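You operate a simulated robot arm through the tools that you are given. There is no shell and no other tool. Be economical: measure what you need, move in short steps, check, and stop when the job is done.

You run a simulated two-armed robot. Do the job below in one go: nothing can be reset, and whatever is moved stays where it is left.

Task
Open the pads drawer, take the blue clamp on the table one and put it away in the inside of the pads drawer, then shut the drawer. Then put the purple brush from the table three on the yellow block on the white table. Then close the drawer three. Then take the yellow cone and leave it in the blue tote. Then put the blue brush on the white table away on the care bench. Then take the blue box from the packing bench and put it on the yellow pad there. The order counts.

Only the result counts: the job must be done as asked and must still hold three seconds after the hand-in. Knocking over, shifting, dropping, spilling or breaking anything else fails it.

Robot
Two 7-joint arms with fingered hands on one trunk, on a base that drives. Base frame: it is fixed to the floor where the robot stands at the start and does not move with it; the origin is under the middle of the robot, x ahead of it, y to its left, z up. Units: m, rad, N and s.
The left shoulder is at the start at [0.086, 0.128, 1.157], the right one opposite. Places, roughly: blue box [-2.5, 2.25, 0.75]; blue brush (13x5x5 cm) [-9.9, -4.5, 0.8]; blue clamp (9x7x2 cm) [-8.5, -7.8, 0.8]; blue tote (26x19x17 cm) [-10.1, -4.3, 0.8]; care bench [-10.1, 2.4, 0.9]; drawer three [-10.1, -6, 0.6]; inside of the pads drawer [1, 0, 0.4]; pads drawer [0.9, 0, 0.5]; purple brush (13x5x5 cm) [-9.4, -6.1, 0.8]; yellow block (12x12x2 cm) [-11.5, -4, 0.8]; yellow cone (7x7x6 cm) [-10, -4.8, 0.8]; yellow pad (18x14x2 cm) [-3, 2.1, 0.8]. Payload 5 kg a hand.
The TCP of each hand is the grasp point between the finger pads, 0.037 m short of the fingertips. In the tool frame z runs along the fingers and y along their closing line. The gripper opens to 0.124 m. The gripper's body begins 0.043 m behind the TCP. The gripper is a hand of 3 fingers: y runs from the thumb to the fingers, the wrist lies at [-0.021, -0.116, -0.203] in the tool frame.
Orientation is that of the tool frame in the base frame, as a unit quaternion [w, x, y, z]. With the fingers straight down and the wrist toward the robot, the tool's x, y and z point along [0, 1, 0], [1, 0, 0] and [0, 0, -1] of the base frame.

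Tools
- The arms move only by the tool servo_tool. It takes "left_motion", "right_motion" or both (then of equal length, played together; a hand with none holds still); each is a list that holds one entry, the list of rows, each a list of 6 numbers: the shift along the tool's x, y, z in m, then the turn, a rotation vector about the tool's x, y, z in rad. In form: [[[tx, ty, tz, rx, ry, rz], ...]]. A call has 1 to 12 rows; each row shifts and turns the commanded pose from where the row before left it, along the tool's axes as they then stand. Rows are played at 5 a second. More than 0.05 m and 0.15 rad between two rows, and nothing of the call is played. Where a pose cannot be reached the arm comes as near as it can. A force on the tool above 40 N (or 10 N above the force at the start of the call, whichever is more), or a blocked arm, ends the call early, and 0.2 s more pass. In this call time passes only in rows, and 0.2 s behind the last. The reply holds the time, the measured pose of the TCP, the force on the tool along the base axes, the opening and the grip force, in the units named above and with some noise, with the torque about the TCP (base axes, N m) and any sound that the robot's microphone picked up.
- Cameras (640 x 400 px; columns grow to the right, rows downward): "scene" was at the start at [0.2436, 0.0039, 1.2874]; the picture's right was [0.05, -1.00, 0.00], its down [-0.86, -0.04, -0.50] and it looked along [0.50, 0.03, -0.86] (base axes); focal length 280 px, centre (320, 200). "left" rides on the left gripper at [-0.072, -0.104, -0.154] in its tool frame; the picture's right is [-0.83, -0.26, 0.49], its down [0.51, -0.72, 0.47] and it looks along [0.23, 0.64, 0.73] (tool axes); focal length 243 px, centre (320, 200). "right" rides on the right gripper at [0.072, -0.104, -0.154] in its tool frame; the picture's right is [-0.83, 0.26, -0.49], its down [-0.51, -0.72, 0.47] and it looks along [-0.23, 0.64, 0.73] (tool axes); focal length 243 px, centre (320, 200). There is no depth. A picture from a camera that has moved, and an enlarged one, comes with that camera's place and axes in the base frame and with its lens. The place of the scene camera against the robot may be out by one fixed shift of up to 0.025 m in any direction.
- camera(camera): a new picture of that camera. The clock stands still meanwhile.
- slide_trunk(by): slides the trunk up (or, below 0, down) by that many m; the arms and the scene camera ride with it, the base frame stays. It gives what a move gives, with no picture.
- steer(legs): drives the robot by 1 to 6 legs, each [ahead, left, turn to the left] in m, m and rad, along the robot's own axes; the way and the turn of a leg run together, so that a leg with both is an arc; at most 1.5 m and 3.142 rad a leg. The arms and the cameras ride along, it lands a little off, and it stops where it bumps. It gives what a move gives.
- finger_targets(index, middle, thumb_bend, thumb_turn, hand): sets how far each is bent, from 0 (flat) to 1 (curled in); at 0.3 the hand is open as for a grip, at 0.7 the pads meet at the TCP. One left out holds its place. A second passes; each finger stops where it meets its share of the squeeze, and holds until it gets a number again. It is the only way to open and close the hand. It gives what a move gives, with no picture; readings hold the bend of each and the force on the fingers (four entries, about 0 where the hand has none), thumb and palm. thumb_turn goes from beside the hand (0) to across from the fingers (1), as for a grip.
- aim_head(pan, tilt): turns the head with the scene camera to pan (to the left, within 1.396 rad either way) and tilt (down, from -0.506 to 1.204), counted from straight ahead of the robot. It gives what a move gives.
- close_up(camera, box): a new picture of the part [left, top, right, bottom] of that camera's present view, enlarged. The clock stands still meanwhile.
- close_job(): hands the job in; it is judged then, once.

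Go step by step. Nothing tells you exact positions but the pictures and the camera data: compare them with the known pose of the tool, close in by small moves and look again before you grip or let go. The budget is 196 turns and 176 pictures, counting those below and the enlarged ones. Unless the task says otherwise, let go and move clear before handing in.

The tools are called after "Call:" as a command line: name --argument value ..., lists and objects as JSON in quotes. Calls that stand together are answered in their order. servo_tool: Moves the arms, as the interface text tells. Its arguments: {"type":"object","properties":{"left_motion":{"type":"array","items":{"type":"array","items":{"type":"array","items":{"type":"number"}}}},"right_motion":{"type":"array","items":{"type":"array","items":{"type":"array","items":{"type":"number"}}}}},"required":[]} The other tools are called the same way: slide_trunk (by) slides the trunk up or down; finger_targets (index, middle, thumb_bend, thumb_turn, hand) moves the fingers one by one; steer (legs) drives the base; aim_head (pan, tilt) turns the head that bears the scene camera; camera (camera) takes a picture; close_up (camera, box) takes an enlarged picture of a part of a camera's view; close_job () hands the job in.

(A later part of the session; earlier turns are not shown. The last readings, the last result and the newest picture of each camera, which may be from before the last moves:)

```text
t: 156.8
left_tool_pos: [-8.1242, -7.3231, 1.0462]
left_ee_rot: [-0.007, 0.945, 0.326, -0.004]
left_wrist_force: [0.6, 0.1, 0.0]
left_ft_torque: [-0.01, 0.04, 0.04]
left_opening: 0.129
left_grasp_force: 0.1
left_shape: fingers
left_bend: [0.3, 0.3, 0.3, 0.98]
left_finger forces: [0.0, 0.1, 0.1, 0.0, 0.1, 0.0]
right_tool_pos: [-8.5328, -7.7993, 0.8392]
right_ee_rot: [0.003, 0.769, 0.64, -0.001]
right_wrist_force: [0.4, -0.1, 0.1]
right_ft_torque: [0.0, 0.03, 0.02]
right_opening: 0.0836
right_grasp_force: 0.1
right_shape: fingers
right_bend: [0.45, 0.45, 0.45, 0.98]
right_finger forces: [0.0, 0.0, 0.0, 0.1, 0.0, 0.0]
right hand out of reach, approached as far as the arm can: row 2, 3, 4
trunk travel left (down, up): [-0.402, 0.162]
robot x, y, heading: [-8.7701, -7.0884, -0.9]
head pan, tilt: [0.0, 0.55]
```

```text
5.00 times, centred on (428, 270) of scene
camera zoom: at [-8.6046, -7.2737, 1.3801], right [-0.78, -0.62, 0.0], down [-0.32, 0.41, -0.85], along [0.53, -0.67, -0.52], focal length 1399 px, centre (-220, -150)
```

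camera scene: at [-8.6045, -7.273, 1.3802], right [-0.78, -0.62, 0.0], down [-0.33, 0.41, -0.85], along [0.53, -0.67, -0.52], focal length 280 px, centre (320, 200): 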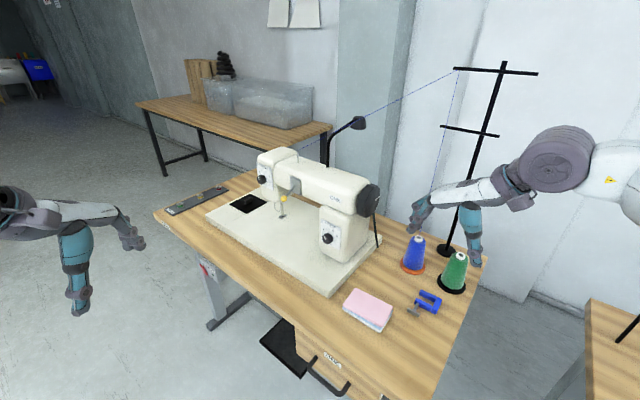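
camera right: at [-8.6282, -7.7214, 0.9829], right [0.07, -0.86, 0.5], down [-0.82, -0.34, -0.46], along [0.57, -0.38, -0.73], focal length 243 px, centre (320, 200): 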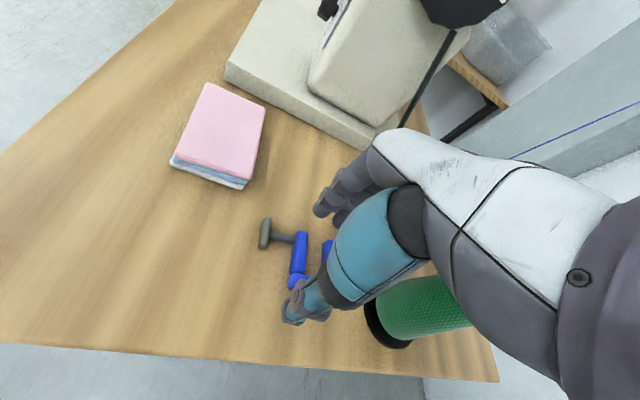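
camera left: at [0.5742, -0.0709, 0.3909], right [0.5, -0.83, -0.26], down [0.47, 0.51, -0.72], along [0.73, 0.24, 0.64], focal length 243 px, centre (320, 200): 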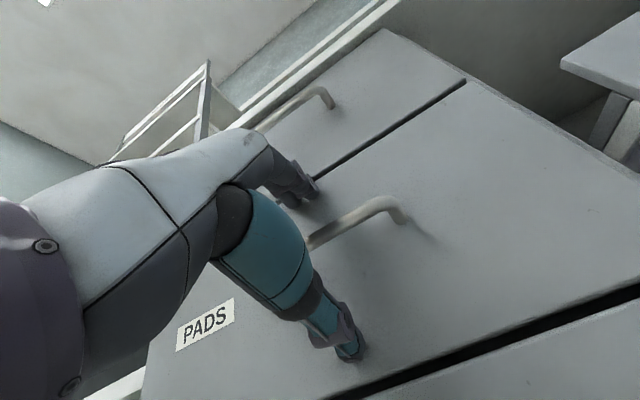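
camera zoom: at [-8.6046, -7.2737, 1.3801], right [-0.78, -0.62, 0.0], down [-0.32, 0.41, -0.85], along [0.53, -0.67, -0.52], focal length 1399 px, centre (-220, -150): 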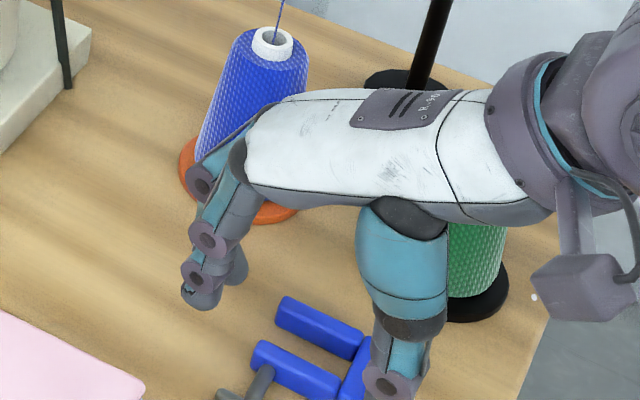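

Turning the wrist further isn't reachable. I'll lift the hand and rotate the base 0.2 rad left around the clamp instead.

Call:
servo_tool --right_motion '[[[0, 0, -0.04, 0, 0, 0], [0, 0, -0.04, 0, 0, 0.03], [0, 0, -0.04, 0, 0, 0]]]'

Call:
steer --legs '[[-0.031, -0.162, 0], [0, 0, 0.2]]'

Call:
camera --camera "right"

```text
t: 157.6
left_tool_pos: [-8.1235, -7.323, 1.0456]
left_ee_rot: [-0.007, 0.945, 0.326, -0.003]
left_wrist_force: [-0.2, -1.0, -0.1]
left_ft_torque: [-0.04, -0.03, 0.0]
left_opening: 0.129
left_grasp_force: 0.1
left_shape: fingers
left_bend: [0.3, 0.3, 0.3, 0.98]
left_finger forces: [0.0, 0.1, 0.0, 0.0, 0.1, 0.0]
right_tool_pos: [-8.5334, -7.7991, 0.9585]
right_ee_rot: [0.002, 0.778, 0.628, -0.001]
right_wrist_force: [-0.5, 0.0, 0.3]
right_ft_torque: [-0.01, 0.0, -0.03]
right_opening: 0.0839
right_grasp_force: 0.1
right_shape: fingers
right_bend: [0.45, 0.45, 0.45, 0.98]
right_finger forces: [0.0, 0.1, 0.0, 0.0, 0.0, 0.0]
trunk travel left (down, up): [-0.402, 0.162]
robot x, y, heading: [-8.7711, -7.0895, -0.899]
head pan, tilt: [0.0, 0.55]
```

```text
t: 160.4
left_tool_pos: [-8.235, -7.2653, 1.0443]
left_ee_rot: [-0.006, 0.908, 0.42, -0.004]
left_wrist_force: [1.0, -0.1, 0.7]
left_ft_torque: [-0.05, -0.01, 0.02]
left_opening: 0.1288
left_grasp_force: 0.1
left_shape: fingers
left_bend: [0.3, 0.3, 0.3, 0.98]
left_finger forces: [0.0, 0.0, 0.0, 0.1, 0.0, 0.0]
right_tool_pos: [-8.5412, -7.8152, 0.9589]
right_ee_rot: [0.003, 0.712, 0.703, -0.001]
right_wrist_force: [-0.3, 0.2, 0.9]
right_ft_torque: [0.02, -0.04, 0.01]
right_opening: 0.0838
right_grasp_force: 0.0
right_shape: fingers
right_bend: [0.45, 0.45, 0.45, 0.98]
right_finger forces: [0.0, 0.0, 0.0, 0.0, 0.1, 0.0]
trunk travel left (down, up): [-0.402, 0.162]
robot x, y, heading: [-8.9136, -7.1669, -0.696]
head pan, tilt: [0.0, 0.55]
```

```text
128 pictures are left
camera right: at [-8.6454, -7.7396, 1.112], right [0.25, -0.83, 0.5], down [-0.73, -0.5, -0.47], along [0.64, -0.24, -0.73], focal length 243 px, centre (320, 200)
```

right: 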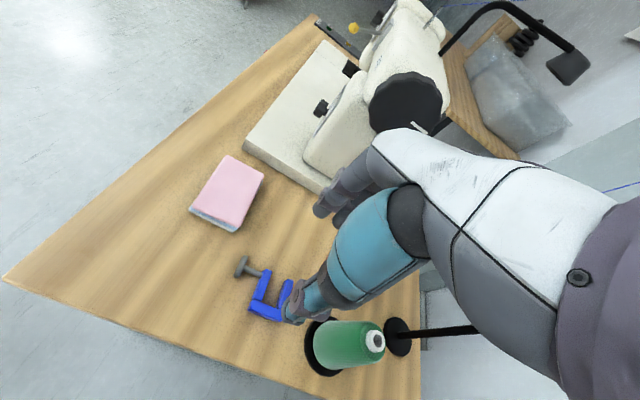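

The closing direction is now square to the clamp. I'll fine-align, lower and check from both cameras.

Call:
finger_targets --hand "right" --index 0.36 --middle 0.36 --thumb_bend 0.36

Call:
servo_tool --right_motion '[[[-0.002, -0.006, 0.03, 0, 0, 0], [0, 0, 0.03, 0, 0, 0], [0, 0, 0.03, 0, 0, 0], [0, 0, 0.03, 0, 0, 0]]]'

Call:
camera --camera "right"

Call:
camera --camera "scene"

```text
t: 161.4
left_tool_pos: [-8.2359, -7.2651, 1.0463]
left_ee_rot: [-0.007, 0.908, 0.42, -0.004]
left_wrist_force: [-0.1, -0.5, -0.2]
left_ft_torque: [0.01, 0.01, 0.03]
left_opening: 0.1287
left_grasp_force: 0.2
left_shape: fingers
left_bend: [0.3, 0.3, 0.3, 0.98]
left_finger forces: [0.0, 0.1, 0.1, 0.1, 0.0, 0.0]
right_tool_pos: [-8.5419, -7.815, 0.9591]
right_ee_rot: [0.003, 0.711, 0.703, 0.0]
right_wrist_force: [0.3, 0.8, 0.6]
right_ft_torque: [0.0, 0.03, 0.01]
right_opening: 0.1103
right_grasp_force: 0.0
right_shape: fingers
right_bend: [0.36, 0.36, 0.36, 0.98]
right_finger forces: [0.0, 0.1, 0.1, 0.0, 0.0, 0.1]
trunk travel left (down, up): [-0.402, 0.162]
robot x, y, heading: [-8.9127, -7.1627, -0.7]
head pan, tilt: [0.0, 0.55]
```

```text
t: 162.4
left_tool_pos: [-8.2352, -7.2661, 1.0459]
left_ee_rot: [-0.007, 0.908, 0.42, -0.005]
left_wrist_force: [0.5, -0.6, 0.0]
left_ft_torque: [-0.03, -0.05, -0.01]
left_opening: 0.1288
left_grasp_force: 0.1
left_shape: fingers
left_bend: [0.3, 0.3, 0.3, 0.98]
left_finger forces: [0.0, 0.0, 0.1, 0.0, 0.0, 0.1]
right_tool_pos: [-8.5474, -7.8186, 0.839]
right_ee_rot: [0.004, 0.711, 0.703, 0.0]
right_wrist_force: [-0.2, -0.2, 0.6]
right_ft_torque: [-0.01, -0.03, -0.01]
right_opening: 0.1105
right_grasp_force: 0.0
right_shape: fingers
right_bend: [0.36, 0.36, 0.36, 0.98]
right_finger forces: [0.1, 0.0, 0.0, 0.1, 0.0, 0.0]
trunk travel left (down, up): [-0.402, 0.162]
robot x, y, heading: [-8.9123, -7.1641, -0.696]
head pan, tilt: [0.0, 0.55]
```

```text
127 pictures are left
camera right: at [-8.6515, -7.743, 0.9926], right [0.25, -0.83, 0.5], down [-0.73, -0.5, -0.47], along [0.64, -0.24, -0.73], focal length 243 px, centre (320, 200)
```

right: 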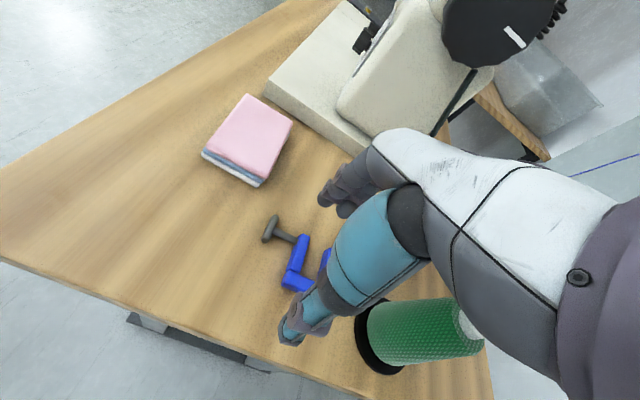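

```text
126 pictures are left
camera scene: at [-8.716, -7.3169, 1.38], right [-0.64, -0.77, 0.0], down [-0.4, 0.34, -0.85], along [0.65, -0.55, -0.52], focal length 280 px, centre (320, 200)
```

scene: 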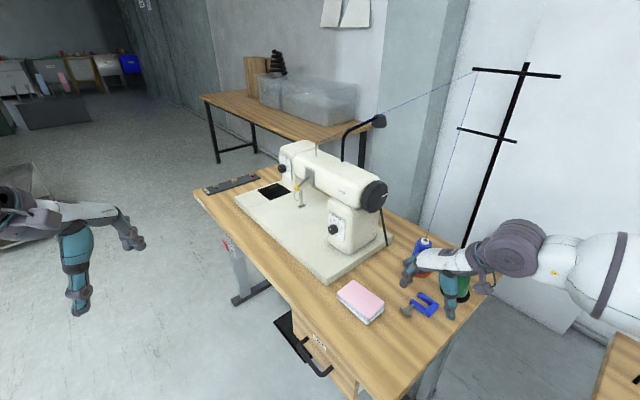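

Call:
close_up --camera "scene" --box '[384, 230, 496, 330]'

Call:
close_up --camera "right" --box '[240, 170, 400, 380]'

```text
4.00 times, centred on (440, 280) of scene
camera zoom: at [-8.716, -7.3169, 1.38], right [-0.64, -0.77, 0.0], down [-0.4, 0.34, -0.85], along [0.65, -0.55, -0.52], focal length 1119 px, centre (-160, -120)
```

zoom: 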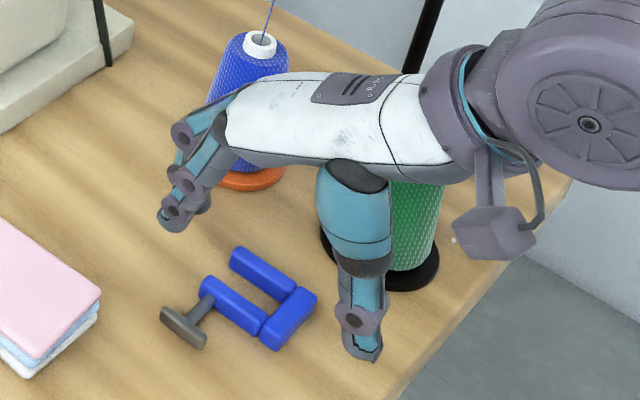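

```text
1.90 times, centred on (320, 275) of right
camera zoom: at [-8.6515, -7.743, 0.9926], right [0.25, -0.83, 0.5], down [-0.73, -0.5, -0.47], along [0.64, -0.24, -0.73], focal length 462 px, centre (320, 57)
```

zoom: 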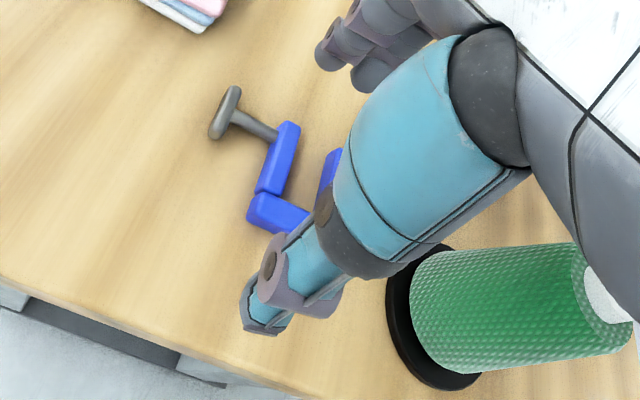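

Both views agree if the table top is a bit lower, at about z 0.77, so the alignment is good. I'll lower 1.7 cm and close.

Call:
servo_tool --right_motion '[[[0, 0.002, 0.01, 0, 0, 0], [0, 0, 0.009, 0, 0, 0]]]'

Call:
finger_targets --hand "right" --index 0.48 --middle 0.48 --thumb_bend 0.48

Call:
close_up --camera "scene" --box '[384, 230, 496, 330]'

```text
t: 163.0
left_tool_pos: [-8.2347, -7.2666, 1.0456]
left_ee_rot: [-0.006, 0.908, 0.42, -0.004]
left_wrist_force: [0.4, 0.1, 0.0]
left_ft_torque: [-0.01, 0.02, 0.02]
left_opening: 0.1287
left_grasp_force: 0.0
left_shape: fingers
left_bend: [0.3, 0.3, 0.3, 0.98]
left_finger forces: [0.0, 0.0, 0.1, 0.0, 0.0, 0.1]
right_tool_pos: [-8.5465, -7.8174, 0.8216]
right_ee_rot: [0.003, 0.711, 0.703, 0.0]
right_wrist_force: [0.7, 0.4, 0.5]
right_ft_torque: [0.04, 0.0, -0.02]
right_opening: 0.1104
right_grasp_force: 0.0
right_shape: fingers
right_bend: [0.36, 0.36, 0.36, 0.98]
right_finger forces: [0.1, 0.0, 0.0, 0.1, 0.0, 0.1]
trunk travel left (down, up): [-0.402, 0.162]
robot x, y, heading: [-8.9154, -7.1649, -0.703]
head pan, tilt: [0.0, 0.55]
```

```text
t: 164.0
left_tool_pos: [-8.2352, -7.2658, 1.0456]
left_ee_rot: [-0.007, 0.908, 0.42, -0.005]
left_wrist_force: [-0.3, 0.3, 0.2]
left_ft_torque: [-0.02, 0.0, -0.02]
left_opening: 0.1288
left_grasp_force: 0.2
left_shape: fingers
left_bend: [0.3, 0.3, 0.3, 0.98]
left_finger forces: [0.0, 0.1, 0.0, 0.1, 0.1, 0.1]
right_tool_pos: [-8.5456, -7.817, 0.8214]
right_ee_rot: [0.003, 0.712, 0.703, -0.001]
right_wrist_force: [-0.9, 0.8, 0.4]
right_ft_torque: [0.04, 0.04, 0.0]
right_opening: 0.0743
right_grasp_force: 0.1
right_shape: fingers
right_bend: [0.48, 0.48, 0.48, 0.98]
right_finger forces: [0.1, 0.0, 0.0, 0.0, 0.1, 0.0]
trunk travel left (down, up): [-0.402, 0.162]
robot x, y, heading: [-8.9117, -7.1666, -0.699]
head pan, tilt: [0.0, 0.55]
```

```text
4.00 times, centred on (440, 280) of scene
camera zoom: at [-8.7162, -7.3163, 1.3801], right [-0.64, -0.77, 0.0], down [-0.4, 0.34, -0.85], along [0.65, -0.55, -0.52], focal length 1119 px, centre (-160, -120)
```

zoom: 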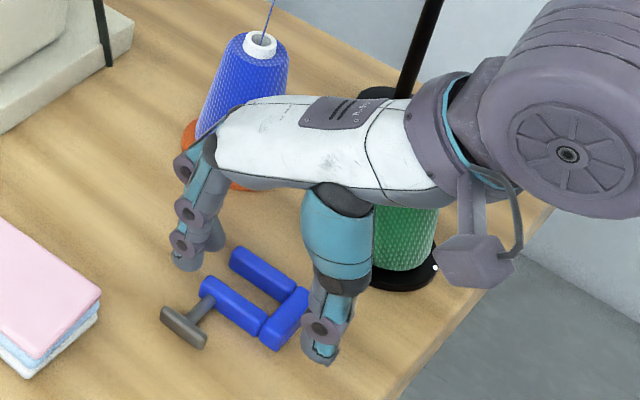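

Thumb and fingers now straddle the frame at the right height. I'll close fully.

Call:
servo_tool --right_motion '[[[0, 0, 0.005, 0, 0, 0]]]'

Call:
finger_targets --hand "right" --index 0.75 --middle 0.75 --thumb_bend 0.75

Call:
close_up --camera "scene" --box '[384, 230, 496, 330]'

```text
t: 164.4
left_tool_pos: [-8.2357, -7.2639, 1.0465]
left_ee_rot: [-0.006, 0.908, 0.42, -0.005]
left_wrist_force: [-0.1, -0.1, 0.0]
left_ft_torque: [-0.02, 0.02, 0.0]
left_opening: 0.1288
left_grasp_force: 0.0
left_shape: fingers
left_bend: [0.3, 0.3, 0.3, 0.98]
left_finger forces: [0.1, 0.0, 0.0, 0.0, 0.0, 0.1]
right_tool_pos: [-8.545, -7.8161, 0.816]
right_ee_rot: [0.003, 0.711, 0.703, -0.001]
right_wrist_force: [-0.8, 0.5, 0.2]
right_ft_torque: [0.01, 0.01, -0.03]
right_opening: 0.0748
right_grasp_force: 0.1
right_shape: fingers
right_bend: [0.48, 0.48, 0.48, 0.98]
right_finger forces: [0.1, 0.1, 0.1, 0.0, 0.1, 0.1]
trunk travel left (down, up): [-0.402, 0.162]
robot x, y, heading: [-8.914, -7.166, -0.699]
head pan, tilt: [0.0, 0.55]
```

```text
t: 165.4
left_tool_pos: [-8.2356, -7.2651, 1.0457]
left_ee_rot: [-0.007, 0.908, 0.419, -0.004]
left_wrist_force: [-0.6, 0.7, -0.8]
left_ft_torque: [-0.03, -0.01, -0.04]
left_opening: 0.1289
left_grasp_force: 0.0
left_shape: fingers
left_bend: [0.3, 0.3, 0.3, 0.98]
left_finger forces: [0.1, 0.0, 0.1, 0.0, 0.1, 0.1]
right_tool_pos: [-8.5463, -7.8171, 0.8162]
right_ee_rot: [0.004, 0.711, 0.703, 0.0]
right_wrist_force: [-1.8, 0.0, 5.3]
right_ft_torque: [0.02, -0.08, -0.03]
right_opening: 0.0339
right_grasp_force: 13.2
right_shape: fingers
right_bend: [0.59, 0.75, 0.66, 0.97]
right_finger forces: [12.8, 0.0, 0.0, 0.0, 13.7, 0.0]
trunk travel left (down, up): [-0.402, 0.162]
robot x, y, heading: [-8.9165, -7.164, -0.695]
head pan, tilt: [0.0, 0.55]
```

```text
4.00 times, centred on (440, 280) of scene
camera zoom: at [-8.7166, -7.316, 1.3802], right [-0.64, -0.77, 0.0], down [-0.4, 0.34, -0.85], along [0.65, -0.55, -0.52], focal length 1119 px, centre (-160, -120)
```

zoom: 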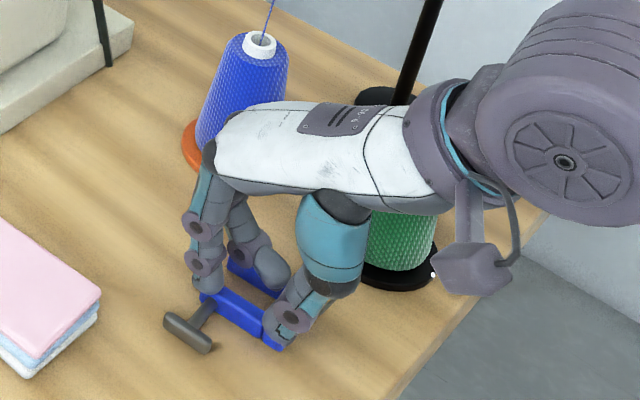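

The index finger holds the near bar's end against the thumb on the spine, and the middle finger sits in the gap, with about 13 N of grip. I'll lift and check.

Call:
servo_tool --right_motion '[[[0, 0, -0.01, 0, 0, 0], [0, 0, -0.02, 0, 0, 0], [0, 0, -0.03, 0, 0, 0], [0, 0, -0.04, 0, 0, 0], [0, 0, -0.04, 0, 0, 0]]]'

Call:
camera --camera "right"

Call:
close_up --camera "scene" --box '[370, 170, 530, 330]'

```text
t: 166.6
left_tool_pos: [-8.2347, -7.2647, 1.0454]
left_ee_rot: [-0.006, 0.907, 0.42, -0.003]
left_wrist_force: [1.4, -0.2, -0.4]
left_ft_torque: [-0.02, 0.0, 0.02]
left_opening: 0.129
left_grasp_force: 0.1
left_shape: fingers
left_bend: [0.3, 0.3, 0.3, 0.98]
left_finger forces: [0.0, 0.1, 0.1, 0.0, 0.1, 0.0]
right_tool_pos: [-8.5471, -7.8152, 0.957]
right_ee_rot: [0.004, 0.711, 0.703, -0.001]
right_wrist_force: [-0.6, 0.9, -1.4]
right_ft_torque: [-0.01, 0.02, -0.03]
right_opening: 0.0339
right_grasp_force: 13.3
right_shape: fingers
right_bend: [0.58, 0.75, 0.66, 0.97]
right_finger forces: [13.6, 0.0, 0.1, 0.0, 13.0, 0.0]
trunk travel left (down, up): [-0.402, 0.162]
robot x, y, heading: [-8.9119, -7.1666, -0.69]
head pan, tilt: [0.0, 0.55]
```

```text
121 pictures are left
camera right: at [-8.6506, -7.741, 1.1101], right [0.25, -0.83, 0.5], down [-0.73, -0.5, -0.47], along [0.64, -0.24, -0.73], focal length 243 px, centre (320, 200)
```

right: 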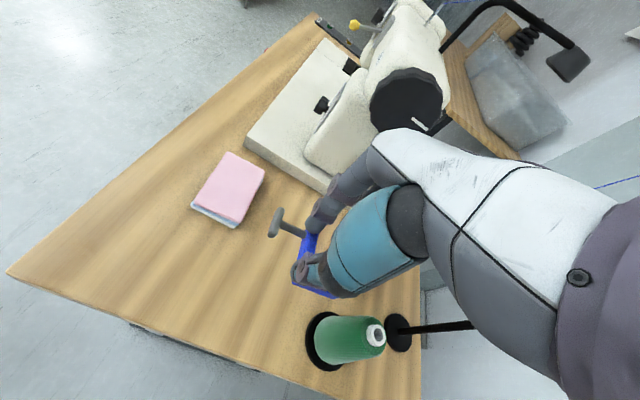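

```text
2.50 times, centred on (450, 250) of scene
camera zoom: at [-8.7162, -7.3155, 1.3802], right [-0.64, -0.77, 0.0], down [-0.4, 0.34, -0.85], along [0.65, -0.55, -0.52], focal length 700 px, centre (-5, 75)
```

zoom: 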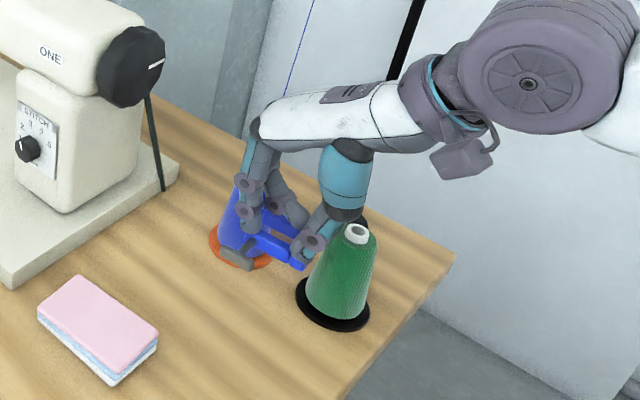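

The clamp is securely held. I'll back away from the table, raise, and straighten the wrist to tuck the arm in for the drive back.

Call:
servo_tool --right_motion '[[[0, 0, -0.03, 0, 0, 0], [0, 0, -0.03, 0, 0, 0]]]'

Call:
steer --legs '[[-0.34, 0.576, 0]]'

Call:
servo_tool --right_motion '[[[0, 0, 0, 0, 0, 0.14], [0, 0, 0, 0, 0, 0.14], [0, 0, 0, 0, 0, 0.14], [0, 0, 0, 0, 0, 0.14], [0, 0, 0, 0, 0, 0.13]]]'

Call:
slide_trunk --by 0.15

Call:
camera --camera "right"

```text
t: 167.2
left_tool_pos: [-8.2351, -7.265, 1.0462]
left_ee_rot: [-0.007, 0.908, 0.419, -0.004]
left_wrist_force: [0.2, 0.1, -0.3]
left_ft_torque: [-0.02, 0.03, 0.0]
left_opening: 0.1287
left_grasp_force: 0.0
left_shape: fingers
left_bend: [0.3, 0.3, 0.3, 0.98]
left_finger forces: [0.0, 0.1, 0.0, 0.0, 0.0, 0.0]
right_tool_pos: [-8.5468, -7.8155, 1.0167]
right_ee_rot: [0.003, 0.712, 0.702, 0.0]
right_wrist_force: [-0.6, 0.8, -2.1]
right_ft_torque: [0.0, 0.02, -0.01]
right_opening: 0.034
right_grasp_force: 14.0
right_shape: fingers
right_bend: [0.58, 0.75, 0.66, 0.97]
right_finger forces: [13.6, 0.1, 0.0, 0.0, 12.9, 0.1]
trunk travel left (down, up): [-0.402, 0.162]
robot x, y, heading: [-8.9112, -7.1691, -0.696]
head pan, tilt: [0.0, 0.55]
```

```text
t: 172.7
left_tool_pos: [-8.1313, -6.6134, 1.0452]
left_ee_rot: [-0.007, 0.908, 0.419, -0.003]
left_wrist_force: [-0.3, 0.0, 0.0]
left_ft_torque: [-0.01, 0.01, 0.01]
left_opening: 0.1289
left_grasp_force: 0.0
left_shape: fingers
left_bend: [0.3, 0.3, 0.3, 0.98]
left_finger forces: [0.0, 0.0, 0.0, 0.0, 0.1, 0.0]
right_tool_pos: [-8.4424, -7.1625, 1.0159]
right_ee_rot: [0.004, 0.711, 0.703, -0.001]
right_wrist_force: [0.6, -0.3, -0.6]
right_ft_torque: [0.02, 0.0, 0.0]
right_opening: 0.0342
right_grasp_force: 13.1
right_shape: fingers
right_bend: [0.58, 0.75, 0.66, 0.97]
right_finger forces: [13.6, 0.0, 0.0, 0.1, 12.9, 0.0]
trunk travel left (down, up): [-0.402, 0.162]
robot x, y, heading: [-8.8096, -6.5097, -0.699]
head pan, tilt: [0.0, 0.55]
```

```text
t: 173.9
left_tool_pos: [-8.1318, -6.6102, 1.0446]
left_ee_rot: [-0.007, 0.908, 0.419, -0.005]
left_wrist_force: [0.0, 0.0, 0.2]
left_ft_torque: [0.0, 0.02, -0.03]
left_opening: 0.129
left_grasp_force: 0.1
left_shape: fingers
left_bend: [0.3, 0.3, 0.3, 0.98]
left_finger forces: [0.0, 0.0, 0.0, 0.0, 0.1, 0.0]
right_tool_pos: [-8.4413, -7.1623, 1.0163]
right_ee_rot: [0.003, 0.908, 0.42, 0.001]
right_wrist_force: [0.8, -0.5, -0.9]
right_ft_torque: [0.03, -0.06, -0.02]
right_opening: 0.0339
right_grasp_force: 13.5
right_shape: fingers
right_bend: [0.58, 0.75, 0.66, 0.97]
right_finger forces: [13.5, 0.0, 0.1, 0.0, 12.9, 0.0]
trunk travel left (down, up): [-0.402, 0.162]
robot x, y, heading: [-8.8104, -6.5139, -0.695]
head pan, tilt: [0.0, 0.55]
```

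```text
t: 175.6
left_tool_pos: [-8.131, -6.6118, 1.1932]
left_ee_rot: [-0.008, 0.907, 0.42, -0.005]
left_wrist_force: [-0.1, -0.4, -0.1]
left_ft_torque: [0.01, 0.04, 0.01]
left_opening: 0.1287
left_grasp_force: 0.0
left_shape: fingers
left_bend: [0.3, 0.3, 0.3, 0.98]
left_finger forces: [0.0, 0.0, 0.0, 0.1, 0.1, 0.0]
right_tool_pos: [-8.4434, -7.1622, 1.1641]
right_ee_rot: [0.002, 0.907, 0.421, 0.0]
right_wrist_force: [0.7, -0.4, -1.9]
right_ft_torque: [0.0, 0.0, 0.05]
right_opening: 0.0341
right_grasp_force: 13.0
right_shape: fingers
right_bend: [0.58, 0.75, 0.66, 0.97]
right_finger forces: [13.5, 0.1, 0.1, 0.0, 12.9, 0.0]
trunk travel left (down, up): [-0.552, 0.012]
robot x, y, heading: [-8.8091, -6.5121, -0.698]
head pan, tilt: [0.0, 0.55]
```

```text
119 pictures are left
camera right: at [-8.4758, -7.0386, 1.3167], right [-0.34, -0.8, 0.49], down [-0.88, 0.08, -0.47], along [0.34, -0.59, -0.73], focal length 243 px, centre (320, 200)
```

right: 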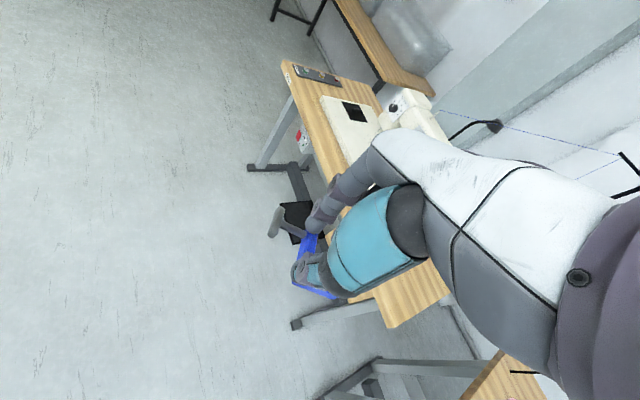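

I'll drive back to the west side of the gap and face east.

Call:
steer --legs '[[0, 0, 1.407], [1.5, 0, 0], [1.5, 0, 0], [1.5, 0, 0], [0.6, 0, 0], [0, 0, -0.709]]'

Call:
camera --camera "scene"

```text
t: 188.0
left_tool_pos: [-7.4029, -4.822, 1.2023]
left_ee_rot: [-0.006, 0.403, 0.915, -0.003]
left_wrist_force: [0.7, 0.7, -0.7]
left_ft_torque: [-0.05, 0.01, 0.01]
left_opening: 0.1288
left_grasp_force: 0.1
left_shape: fingers
left_bend: [0.3, 0.3, 0.3, 0.97]
left_finger forces: [0.1, 0.0, 0.1, 0.0, 0.0, 0.1]
right_tool_pos: [-6.8937, -5.204, 1.1723]
right_ee_rot: [0.001, 0.405, 0.914, 0.01]
right_wrist_force: [0.8, 1.4, -2.1]
right_ft_torque: [-0.09, 0.05, 0.02]
right_opening: 0.0339
right_grasp_force: 13.5
right_shape: fingers
right_bend: [0.58, 0.75, 0.66, 0.97]
right_finger forces: [13.6, 0.0, 0.0, 0.1, 13.0, 0.1]
trunk travel left (down, up): [-0.552, 0.012]
robot x, y, heading: [-7.5811, -5.4664, 0.739]
head pan, tilt: [0.0, 0.55]
stopped in leg 3: the robot was blocked; the commanded pose is now the measured one
```

```text
118 pictures are left
camera scene: at [-7.472, -5.3983, 1.5609], right [0.68, -0.74, -0.01], down [-0.38, -0.34, -0.86], along [0.63, 0.58, -0.51], focal length 280 px, centre (320, 200)
```

scene: 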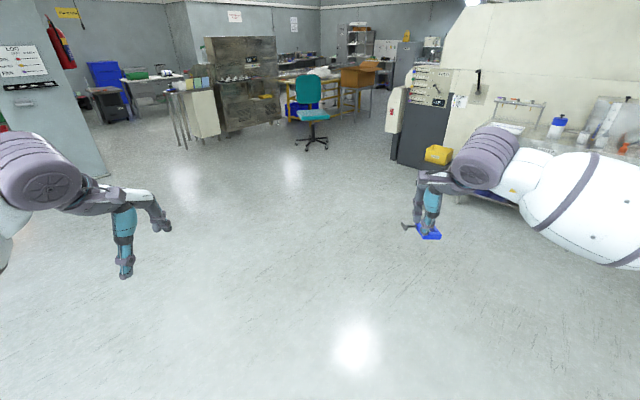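

The left elbow probably met the thin column at about (-8.1, -4.9). I'll sidestep right and continue toward the gap.

Call:
steer --legs '[[0, -0.3, 0], [1.5, 0, 0]]'

```text
t: 198.3
left_tool_pos: [-6.0421, -4.0115, 1.1933]
left_ee_rot: [-0.004, 0.414, 0.91, -0.01]
left_wrist_force: [0.0, 0.4, -0.1]
left_ft_torque: [0.0, 0.0, 0.0]
left_opening: 0.1286
left_grasp_force: 0.1
left_shape: fingers
left_bend: [0.3, 0.3, 0.3, 0.97]
left_finger forces: [0.0, 0.0, 0.1, 0.0, 0.0, 0.0]
right_tool_pos: [-5.5439, -4.4024, 1.1677]
right_ee_rot: [0.002, 0.414, 0.91, 0.003]
right_wrist_force: [0.6, -0.7, -1.0]
right_ft_torque: [0.03, 0.05, -0.03]
right_opening: 0.0336
right_grasp_force: 13.3
right_shape: fingers
right_bend: [0.58, 0.75, 0.66, 0.97]
right_finger forces: [13.7, 0.1, 0.0, 0.0, 12.9, 0.1]
trunk travel left (down, up): [-0.552, 0.012]
robot x, y, heading: [-6.2409, -4.6635, 0.722]
head pan, tilt: [0.0, 0.55]
```

Call:
steer --legs '[[0, 0, 0.233], [1.5, 0, 0], [0.47, 0, 0], [0, 0, -0.955]]'

Call:
camera --camera "scene"

```text
t: 211.4
left_tool_pos: [-4.5461, -2.6761, 1.1917]
left_ee_rot: [-0.007, 0.701, 0.713, -0.007]
left_wrist_force: [-0.4, 1.1, 0.5]
left_ft_torque: [0.0, 0.02, 0.0]
left_opening: 0.1286
left_grasp_force: 0.0
left_shape: fingers
left_bend: [0.3, 0.3, 0.3, 0.97]
left_finger forces: [0.0, 0.1, 0.0, 0.0, 0.1, 0.0]
right_tool_pos: [-4.4188, -3.2977, 1.1668]
right_ee_rot: [0.003, 0.701, 0.713, 0.003]
right_wrist_force: [-0.9, 0.5, -2.0]
right_ft_torque: [0.01, 0.03, -0.01]
right_opening: 0.0334
right_grasp_force: 13.1
right_shape: fingers
right_bend: [0.58, 0.75, 0.66, 0.97]
right_finger forces: [13.5, 0.1, 0.1, 0.0, 12.6, 0.1]
trunk travel left (down, up): [-0.552, 0.012]
robot x, y, heading: [-5.1222, -3.0515, 0.018]
head pan, tilt: [0.0, 0.55]
```

```text
117 pictures are left
camera scene: at [-4.971, -3.045, 1.5593], right [0.02, -1.0, 0.0], down [-0.52, -0.01, -0.85], along [0.85, 0.02, -0.52], focal length 280 px, centre (320, 200)
```

scene: 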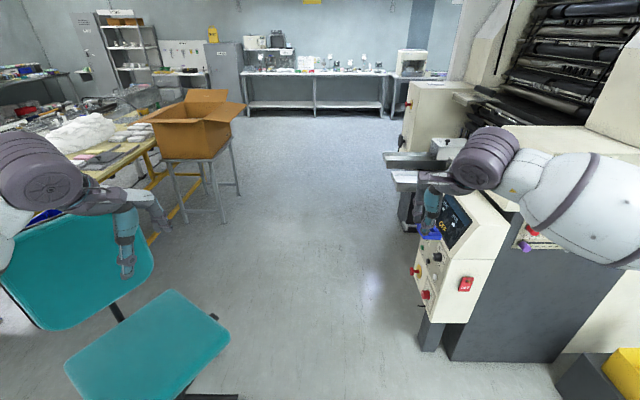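

I'll retrace the earlier path back through the gap.

Call:
steer --legs '[[1.02, -0.01, -0.018], [0.6, 0.14, 0], [1.16, 0.02, 0], [1.45, 0.0, 0], [0.35, 0.1, 0]]'

```text
t: 233.8
left_tool_pos: [-0.0171, -2.3683, 1.1934]
left_ee_rot: [-0.006, 0.699, 0.715, -0.007]
left_wrist_force: [-0.6, -0.5, 0.7]
left_ft_torque: [-0.02, -0.04, 0.01]
left_opening: 0.1286
left_grasp_force: 0.0
left_shape: fingers
left_bend: [0.3, 0.3, 0.3, 0.97]
left_finger forces: [0.0, 0.1, 0.0, 0.1, 0.0, 0.0]
right_tool_pos: [0.1161, -2.9898, 1.1686]
right_ee_rot: [0.003, 0.699, 0.715, 0.003]
right_wrist_force: [0.3, 0.2, -1.2]
right_ft_torque: [0.04, 0.02, 0.0]
right_opening: 0.0337
right_grasp_force: 12.6
right_shape: fingers
right_bend: [0.58, 0.75, 0.66, 0.97]
right_finger forces: [13.5, 0.0, 0.1, 0.0, 12.7, 0.0]
trunk travel left (down, up): [-0.552, 0.012]
robot x, y, heading: [-0.5876, -2.7428, 0.026]
head pan, tilt: [0.0, 0.55]
```

I'm in open floor, facing east. I'll strafe north back to the drawer and look.

Call:
steer --legs '[[0, 1.45, -0.026], [0, 1.4, 0]]'

Call:
aim_head --pan -0.15 --tilt 0.75

Call:
camera --camera "scene"

```text
t: 258.9
left_tool_pos: [0.0505, 0.4755, 1.1923]
left_ee_rot: [-0.008, 0.716, 0.698, -0.007]
left_wrist_force: [-0.3, 0.3, -0.4]
left_ft_torque: [0.03, -0.02, 0.01]
left_opening: 0.1289
left_grasp_force: 0.2
left_shape: fingers
left_bend: [0.3, 0.3, 0.3, 0.97]
left_finger forces: [0.0, 0.1, 0.0, 0.1, 0.1, 0.0]
right_tool_pos: [0.153, -0.1498, 1.1664]
right_ee_rot: [0.004, 0.716, 0.698, 0.002]
right_wrist_force: [0.4, 0.2, -1.7]
right_ft_torque: [0.04, 0.06, 0.01]
right_opening: 0.0335
right_grasp_force: 12.9
right_shape: fingers
right_bend: [0.58, 0.75, 0.66, 0.97]
right_finger forces: [13.6, 0.0, 0.0, 0.1, 12.8, 0.0]
trunk travel left (down, up): [-0.552, 0.012]
robot x, y, heading: [-0.5415, 0.1271, -0.019]
head pan, tilt: [0.0, 0.55]
```

```text
t: 259.6
left_tool_pos: [0.0506, 0.4761, 1.1931]
left_ee_rot: [-0.008, 0.716, 0.698, -0.008]
left_wrist_force: [-0.9, 0.6, 0.4]
left_ft_torque: [-0.02, -0.01, 0.04]
left_opening: 0.1287
left_grasp_force: 0.0
left_shape: fingers
left_bend: [0.3, 0.3, 0.3, 0.97]
left_finger forces: [0.0, 0.0, 0.0, 0.1, 0.0, 0.0]
right_tool_pos: [0.153, -0.15, 1.1664]
right_ee_rot: [0.004, 0.716, 0.698, 0.002]
right_wrist_force: [0.8, 0.5, -1.1]
right_ft_torque: [-0.01, 0.03, -0.01]
right_opening: 0.0336
right_grasp_force: 13.0
right_shape: fingers
right_bend: [0.58, 0.75, 0.66, 0.97]
right_finger forces: [13.5, 0.1, 0.1, 0.0, 12.9, 0.0]
trunk travel left (down, up): [-0.552, 0.012]
robot x, y, heading: [-0.541, 0.1289, -0.018]
head pan, tilt: [-0.15, 0.75]
```

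```text
116 pictures are left
camera scene: at [-0.3971, 0.1138, 1.5419], right [-0.17, -0.99, 0.0], down [-0.67, 0.12, -0.73], along [0.72, -0.13, -0.68], focal length 280 px, centre (320, 200)
```

scene: 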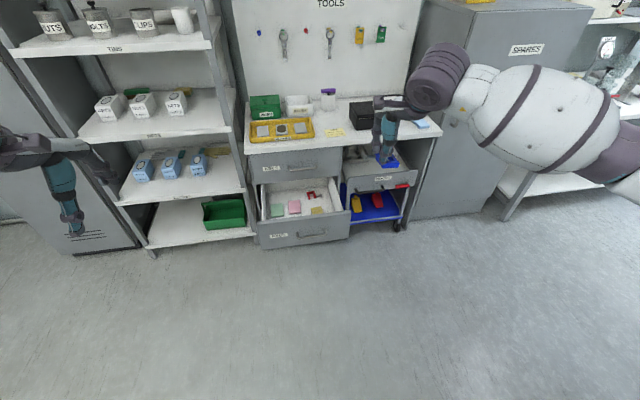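

Call:
close_up --camera "scene" --box '[240, 150, 368, 250]'

```text
4.00 times, centred on (304, 200) of scene
camera zoom: at [-0.3971, 0.1138, 1.5419], right [-0.17, -0.99, 0.0], down [-0.67, 0.12, -0.73], along [0.72, -0.13, -0.68], focal length 1119 px, centre (384, 200)
```

zoom: 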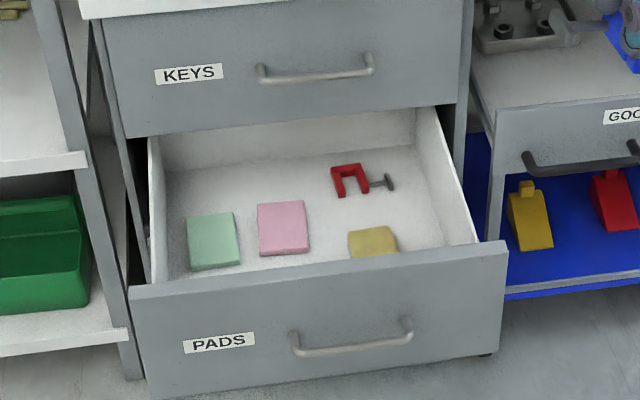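

The drawer holds pads, a red clamp and a yellow item further back, and the strip just behind the drawer front looks free. I'll move in and look straight down.

Call:
steer --legs '[[0.4, 0.15, 0.018]]'

Call:
aim_head --pan -0.3 --tilt 1.05

Call:
camera --camera "scene"

Call:
camera --camera "right"

```text
t: 262.3
left_tool_pos: [0.4519, 0.617, 1.1936]
left_ee_rot: [-0.006, 0.715, 0.699, -0.007]
left_wrist_force: [-0.4, 0.2, 0.6]
left_ft_torque: [0.02, -0.01, 0.02]
left_opening: 0.1287
left_grasp_force: 0.1
left_shape: fingers
left_bend: [0.3, 0.3, 0.3, 0.97]
left_finger forces: [0.1, 0.0, 0.0, 0.1, 0.0, 0.0]
right_tool_pos: [0.5558, -0.0086, 1.1683]
right_ee_rot: [0.003, 0.715, 0.699, 0.002]
right_wrist_force: [-0.5, -0.4, -1.1]
right_ft_torque: [0.02, -0.01, -0.02]
right_opening: 0.0335
right_grasp_force: 13.1
right_shape: fingers
right_bend: [0.58, 0.75, 0.66, 0.97]
right_finger forces: [13.5, 0.0, 0.0, 0.0, 12.8, 0.0]
trunk travel left (down, up): [-0.552, 0.012]
robot x, y, heading: [-0.1352, 0.2677, -0.02]
head pan, tilt: [-0.15, 0.75]
```

```text
t: 263.1
left_tool_pos: [0.4544, 0.6172, 1.1916]
left_ee_rot: [-0.008, 0.715, 0.699, -0.008]
left_wrist_force: [-0.7, 0.7, -0.5]
left_ft_torque: [-0.02, 0.0, 0.0]
left_opening: 0.1288
left_grasp_force: 0.1
left_shape: fingers
left_bend: [0.3, 0.3, 0.3, 0.97]
left_finger forces: [0.1, 0.0, 0.0, 0.0, 0.0, 0.0]
right_tool_pos: [0.5582, -0.0089, 1.1676]
right_ee_rot: [0.002, 0.715, 0.699, 0.002]
right_wrist_force: [0.1, -0.3, -1.1]
right_ft_torque: [0.01, 0.0, -0.02]
right_opening: 0.0338
right_grasp_force: 13.8
right_shape: fingers
right_bend: [0.58, 0.75, 0.66, 0.97]
right_finger forces: [13.6, 0.0, 0.0, 0.0, 12.8, 0.0]
trunk travel left (down, up): [-0.552, 0.012]
robot x, y, heading: [-0.1368, 0.2672, -0.019]
head pan, tilt: [-0.3, 1.051]
```

```text
114 pictures are left
camera scene: at [-0.0111, 0.2466, 1.5193], right [-0.31, -0.95, 0.0], down [-0.82, 0.27, -0.5], along [0.47, -0.16, -0.87], focal length 280 px, centre (320, 200)
```

scene: 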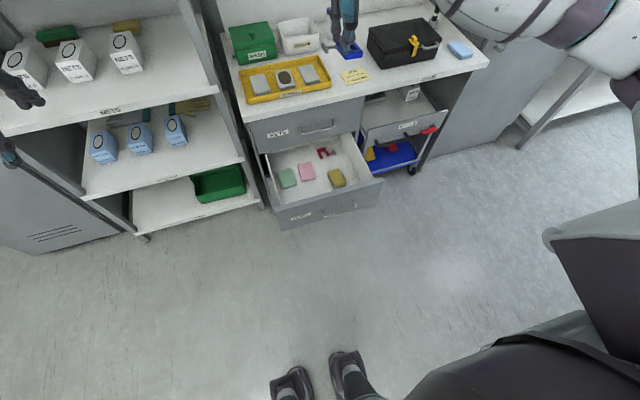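

```text
113 pictures are left
camera right: at [0.4548, 0.0676, 1.3191], right [0.24, -0.84, 0.5], down [-0.73, -0.49, -0.47], along [0.64, -0.25, -0.73], focal length 243 px, centre (320, 200)
```

right: 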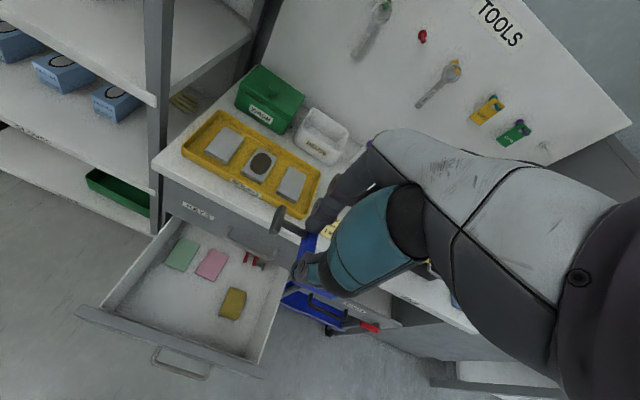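

The front-left strip of the drawer is clearly free. I'll centre the hand at about (0.585, 0.05) and lower the trunk.

Call:
steer --legs '[[0.03, 0.06, 0.02]]'

Call:
slide_trunk --by -0.48

Call:
camera --camera "right"

Call:
aim_head --pan -0.4 --tilt 0.7

Call:
camera --camera "scene"

```text
t: 264.3
left_tool_pos: [0.476, 0.6852, 1.194]
left_ee_rot: [-0.008, 0.709, 0.705, -0.007]
left_wrist_force: [-0.7, 0.4, 0.9]
left_ft_torque: [0.01, 0.01, 0.01]
left_opening: 0.1287
left_grasp_force: 0.1
left_shape: fingers
left_bend: [0.3, 0.3, 0.3, 0.97]
left_finger forces: [0.0, 0.1, 0.0, 0.0, 0.0, 0.1]
right_tool_pos: [0.5917, 0.0604, 1.1684]
right_ee_rot: [0.003, 0.709, 0.706, 0.002]
right_wrist_force: [-0.3, 0.4, -0.8]
right_ft_torque: [0.03, 0.01, 0.04]
right_opening: 0.0334
right_grasp_force: 13.5
right_shape: fingers
right_bend: [0.58, 0.75, 0.66, 0.97]
right_finger forces: [13.5, 0.1, 0.0, 0.0, 12.8, 0.0]
trunk travel left (down, up): [-0.552, 0.012]
robot x, y, heading: [-0.1048, 0.3265, 0.002]
head pan, tilt: [-0.3, 1.051]
```

```text
refused: -0.48 is not a number from -0.4 to 0.4
```

```text
112 pictures are left
camera right: at [0.4871, 0.1353, 1.3197], right [0.25, -0.83, 0.49], down [-0.72, -0.5, -0.48], along [0.65, -0.23, -0.73], focal length 243 px, centre (320, 200)
```

right: 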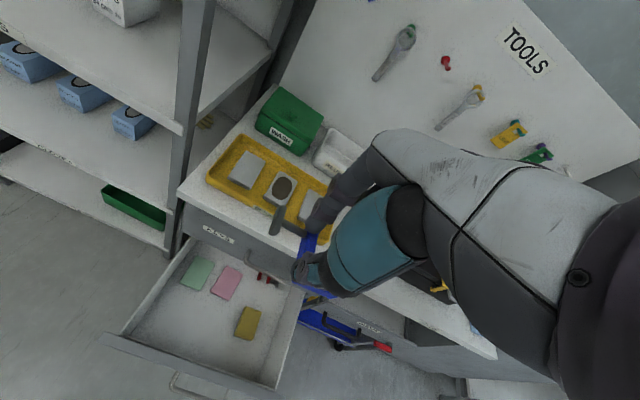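

```text
t: 265.1
left_tool_pos: [0.4773, 0.6884, 1.1918]
left_ee_rot: [-0.008, 0.709, 0.705, -0.009]
left_wrist_force: [-0.4, 0.8, 0.1]
left_ft_torque: [-0.03, -0.03, 0.0]
left_opening: 0.1285
left_grasp_force: 0.1
left_shape: fingers
left_bend: [0.3, 0.3, 0.3, 0.97]
left_finger forces: [0.0, 0.1, 0.0, 0.1, 0.0, 0.0]
right_tool_pos: [0.5929, 0.0639, 1.1655]
right_ee_rot: [0.004, 0.709, 0.705, 0.001]
right_wrist_force: [-0.7, 0.3, -1.4]
right_ft_torque: [-0.03, -0.02, 0.0]
right_opening: 0.0338
right_grasp_force: 13.0
right_shape: fingers
right_bend: [0.58, 0.75, 0.66, 0.97]
right_finger forces: [13.6, 0.1, 0.0, 0.0, 12.8, 0.1]
trunk travel left (down, up): [-0.552, 0.012]
robot x, y, heading: [-0.1096, 0.3255, 0.001]
head pan, tilt: [-0.4, 0.7]
```

```text
111 pictures are left
camera scene: at [0.0336, 0.2947, 1.546], right [-0.39, -0.92, 0.0], down [-0.59, 0.25, -0.76], along [0.7, -0.3, -0.64], focal length 280 px, centre (320, 200)
```

scene: 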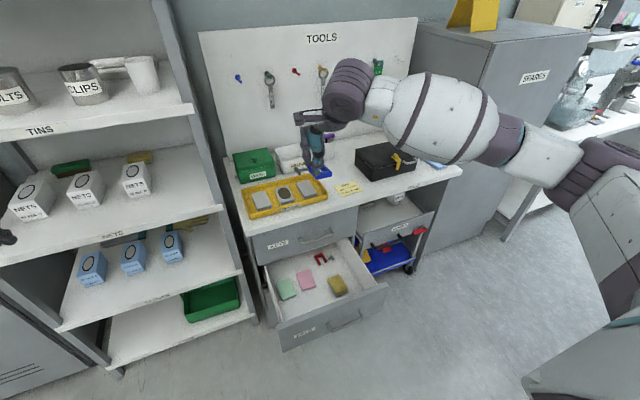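

Call:
slide_trunk --by -0.4

Call:
camera --camera "scene"

Call:
camera --camera "right"

```text
t: 268.9
left_tool_pos: [0.4761, 0.6873, 0.7927]
left_ee_rot: [-0.006, 0.709, 0.705, -0.008]
left_wrist_force: [-0.5, -1.2, 0.7]
left_ft_torque: [0.02, -0.02, -0.06]
left_opening: 0.1286
left_grasp_force: 0.1
left_shape: fingers
left_bend: [0.3, 0.3, 0.3, 0.97]
left_finger forces: [0.1, 0.0, 0.0, 0.0, 0.1, 0.0]
right_tool_pos: [0.5928, 0.0623, 0.7674]
right_ee_rot: [0.004, 0.709, 0.705, 0.002]
right_wrist_force: [-0.4, 0.6, -1.0]
right_ft_torque: [0.01, -0.03, 0.0]
right_opening: 0.0336
right_grasp_force: 13.2
right_shape: fingers
right_bend: [0.58, 0.75, 0.66, 0.97]
right_finger forces: [13.6, 0.0, 0.0, 0.0, 12.9, 0.1]
trunk travel left (down, up): [-0.152, 0.412]
robot x, y, heading: [-0.1069, 0.3275, 0.002]
head pan, tilt: [-0.4, 0.7]
```

```text
110 pictures are left
camera scene: at [0.2098, 0.2937, 1.0981], right [-0.39, -0.92, 0.0], down [-0.59, 0.25, -0.77], along [0.7, -0.3, -0.64], focal length 280 px, centre (320, 200)
```

scene: 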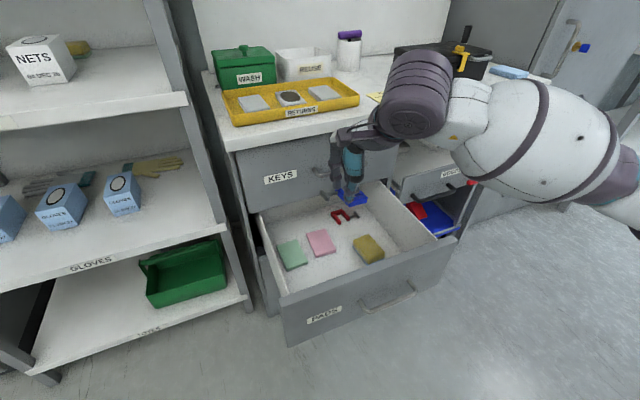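

```text
109 pictures are left
camera right: at [0.4875, 0.1369, 0.9199], right [0.25, -0.83, 0.5], down [-0.72, -0.5, -0.48], along [0.65, -0.24, -0.73], focal length 243 px, centre (320, 200)
```

right: 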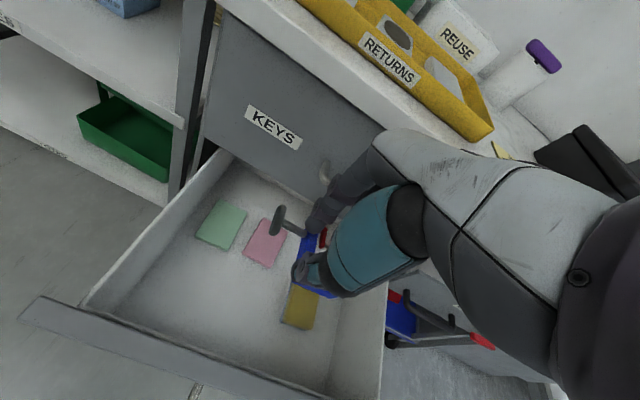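

The hand lines up with the free strip. I'll lower the rest of the trunk, then bring the arm down in steps and watch the force.

Call:
slide_trunk --by -0.14

Call:
servo_tool --right_motion '[[[0, 0, 0.02, 0, 0, 0], [0, 0, 0.02, 0, 0, 0], [0, 0, 0.02, 0, 0, 0], [0, 0, 0.02, 0, 0, 0], [0, 0, 0.02, 0, 0, 0]]]'

Call:
camera --camera "right"

Call:
camera --camera "scene"

```text
t: 270.6
left_tool_pos: [0.4805, 0.6888, 0.6589]
left_ee_rot: [-0.009, 0.708, 0.706, -0.011]
left_wrist_force: [-0.3, 0.0, 0.9]
left_ft_torque: [0.02, 0.01, 0.02]
left_opening: 0.1289
left_grasp_force: 0.1
left_shape: fingers
left_bend: [0.3, 0.3, 0.3, 0.97]
left_finger forces: [0.0, 0.0, 0.1, 0.0, 0.0, 0.0]
right_tool_pos: [0.5925, 0.0632, 0.6276]
right_ee_rot: [0.004, 0.709, 0.705, 0.002]
right_wrist_force: [0.3, -1.2, -1.9]
right_ft_torque: [0.0, -0.03, -0.01]
right_opening: 0.033
right_grasp_force: 13.6
right_shape: fingers
right_bend: [0.58, 0.75, 0.66, 0.97]
right_finger forces: [13.7, 0.0, 0.0, 0.0, 12.8, 0.0]
trunk travel left (down, up): [-0.012, 0.552]
robot x, y, heading: [-0.1069, 0.3243, 0.002]
head pan, tilt: [-0.4, 0.7]
```

```text
t: 271.8
left_tool_pos: [0.4815, 0.6885, 0.6592]
left_ee_rot: [-0.009, 0.709, 0.706, -0.01]
left_wrist_force: [0.0, 0.4, -0.1]
left_ft_torque: [0.05, 0.01, 0.02]
left_opening: 0.1287
left_grasp_force: 0.1
left_shape: fingers
left_bend: [0.3, 0.3, 0.3, 0.97]
left_finger forces: [0.0, 0.0, 0.1, 0.1, 0.1, 0.1]
right_tool_pos: [0.593, 0.0621, 0.5272]
right_ee_rot: [0.004, 0.708, 0.706, 0.002]
right_wrist_force: [0.0, -0.6, -2.5]
right_ft_torque: [0.04, 0.0, 0.0]
right_opening: 0.0336
right_grasp_force: 13.1
right_shape: fingers
right_bend: [0.58, 0.75, 0.66, 0.97]
right_finger forces: [13.6, 0.1, 0.1, 0.0, 12.9, 0.0]
trunk travel left (down, up): [-0.012, 0.552]
robot x, y, heading: [-0.1053, 0.3251, 0.005]
head pan, tilt: [-0.4, 0.7]
```

```text
108 pictures are left
camera right: at [0.4883, 0.1367, 0.6797], right [0.25, -0.83, 0.5], down [-0.72, -0.5, -0.48], along [0.65, -0.24, -0.73], focal length 243 px, centre (320, 200)
```

right: 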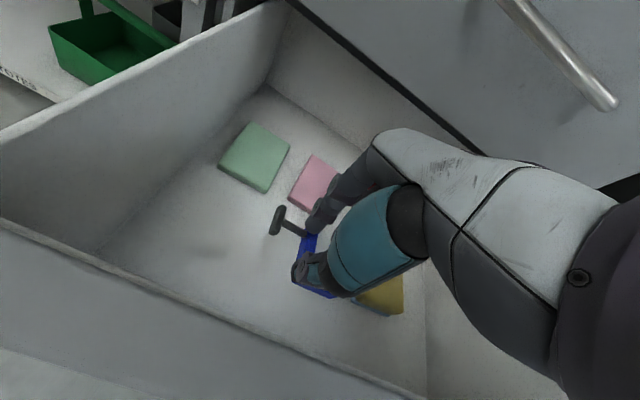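

```text
107 pictures are left
camera scene: at [0.2547, 0.2937, 0.9536], right [-0.39, -0.92, 0.0], down [-0.59, 0.25, -0.76], along [0.7, -0.3, -0.64], focal length 280 px, centre (320, 200)
```

scene: 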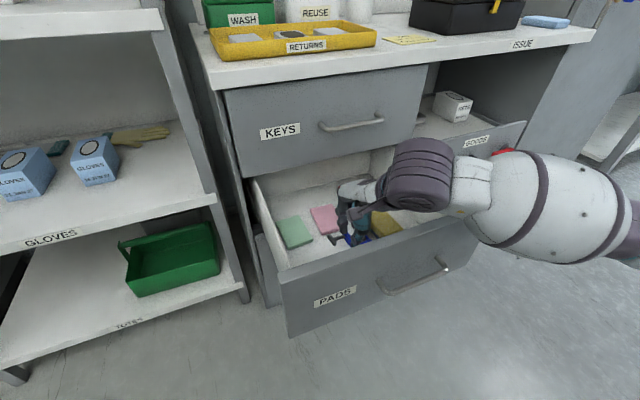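

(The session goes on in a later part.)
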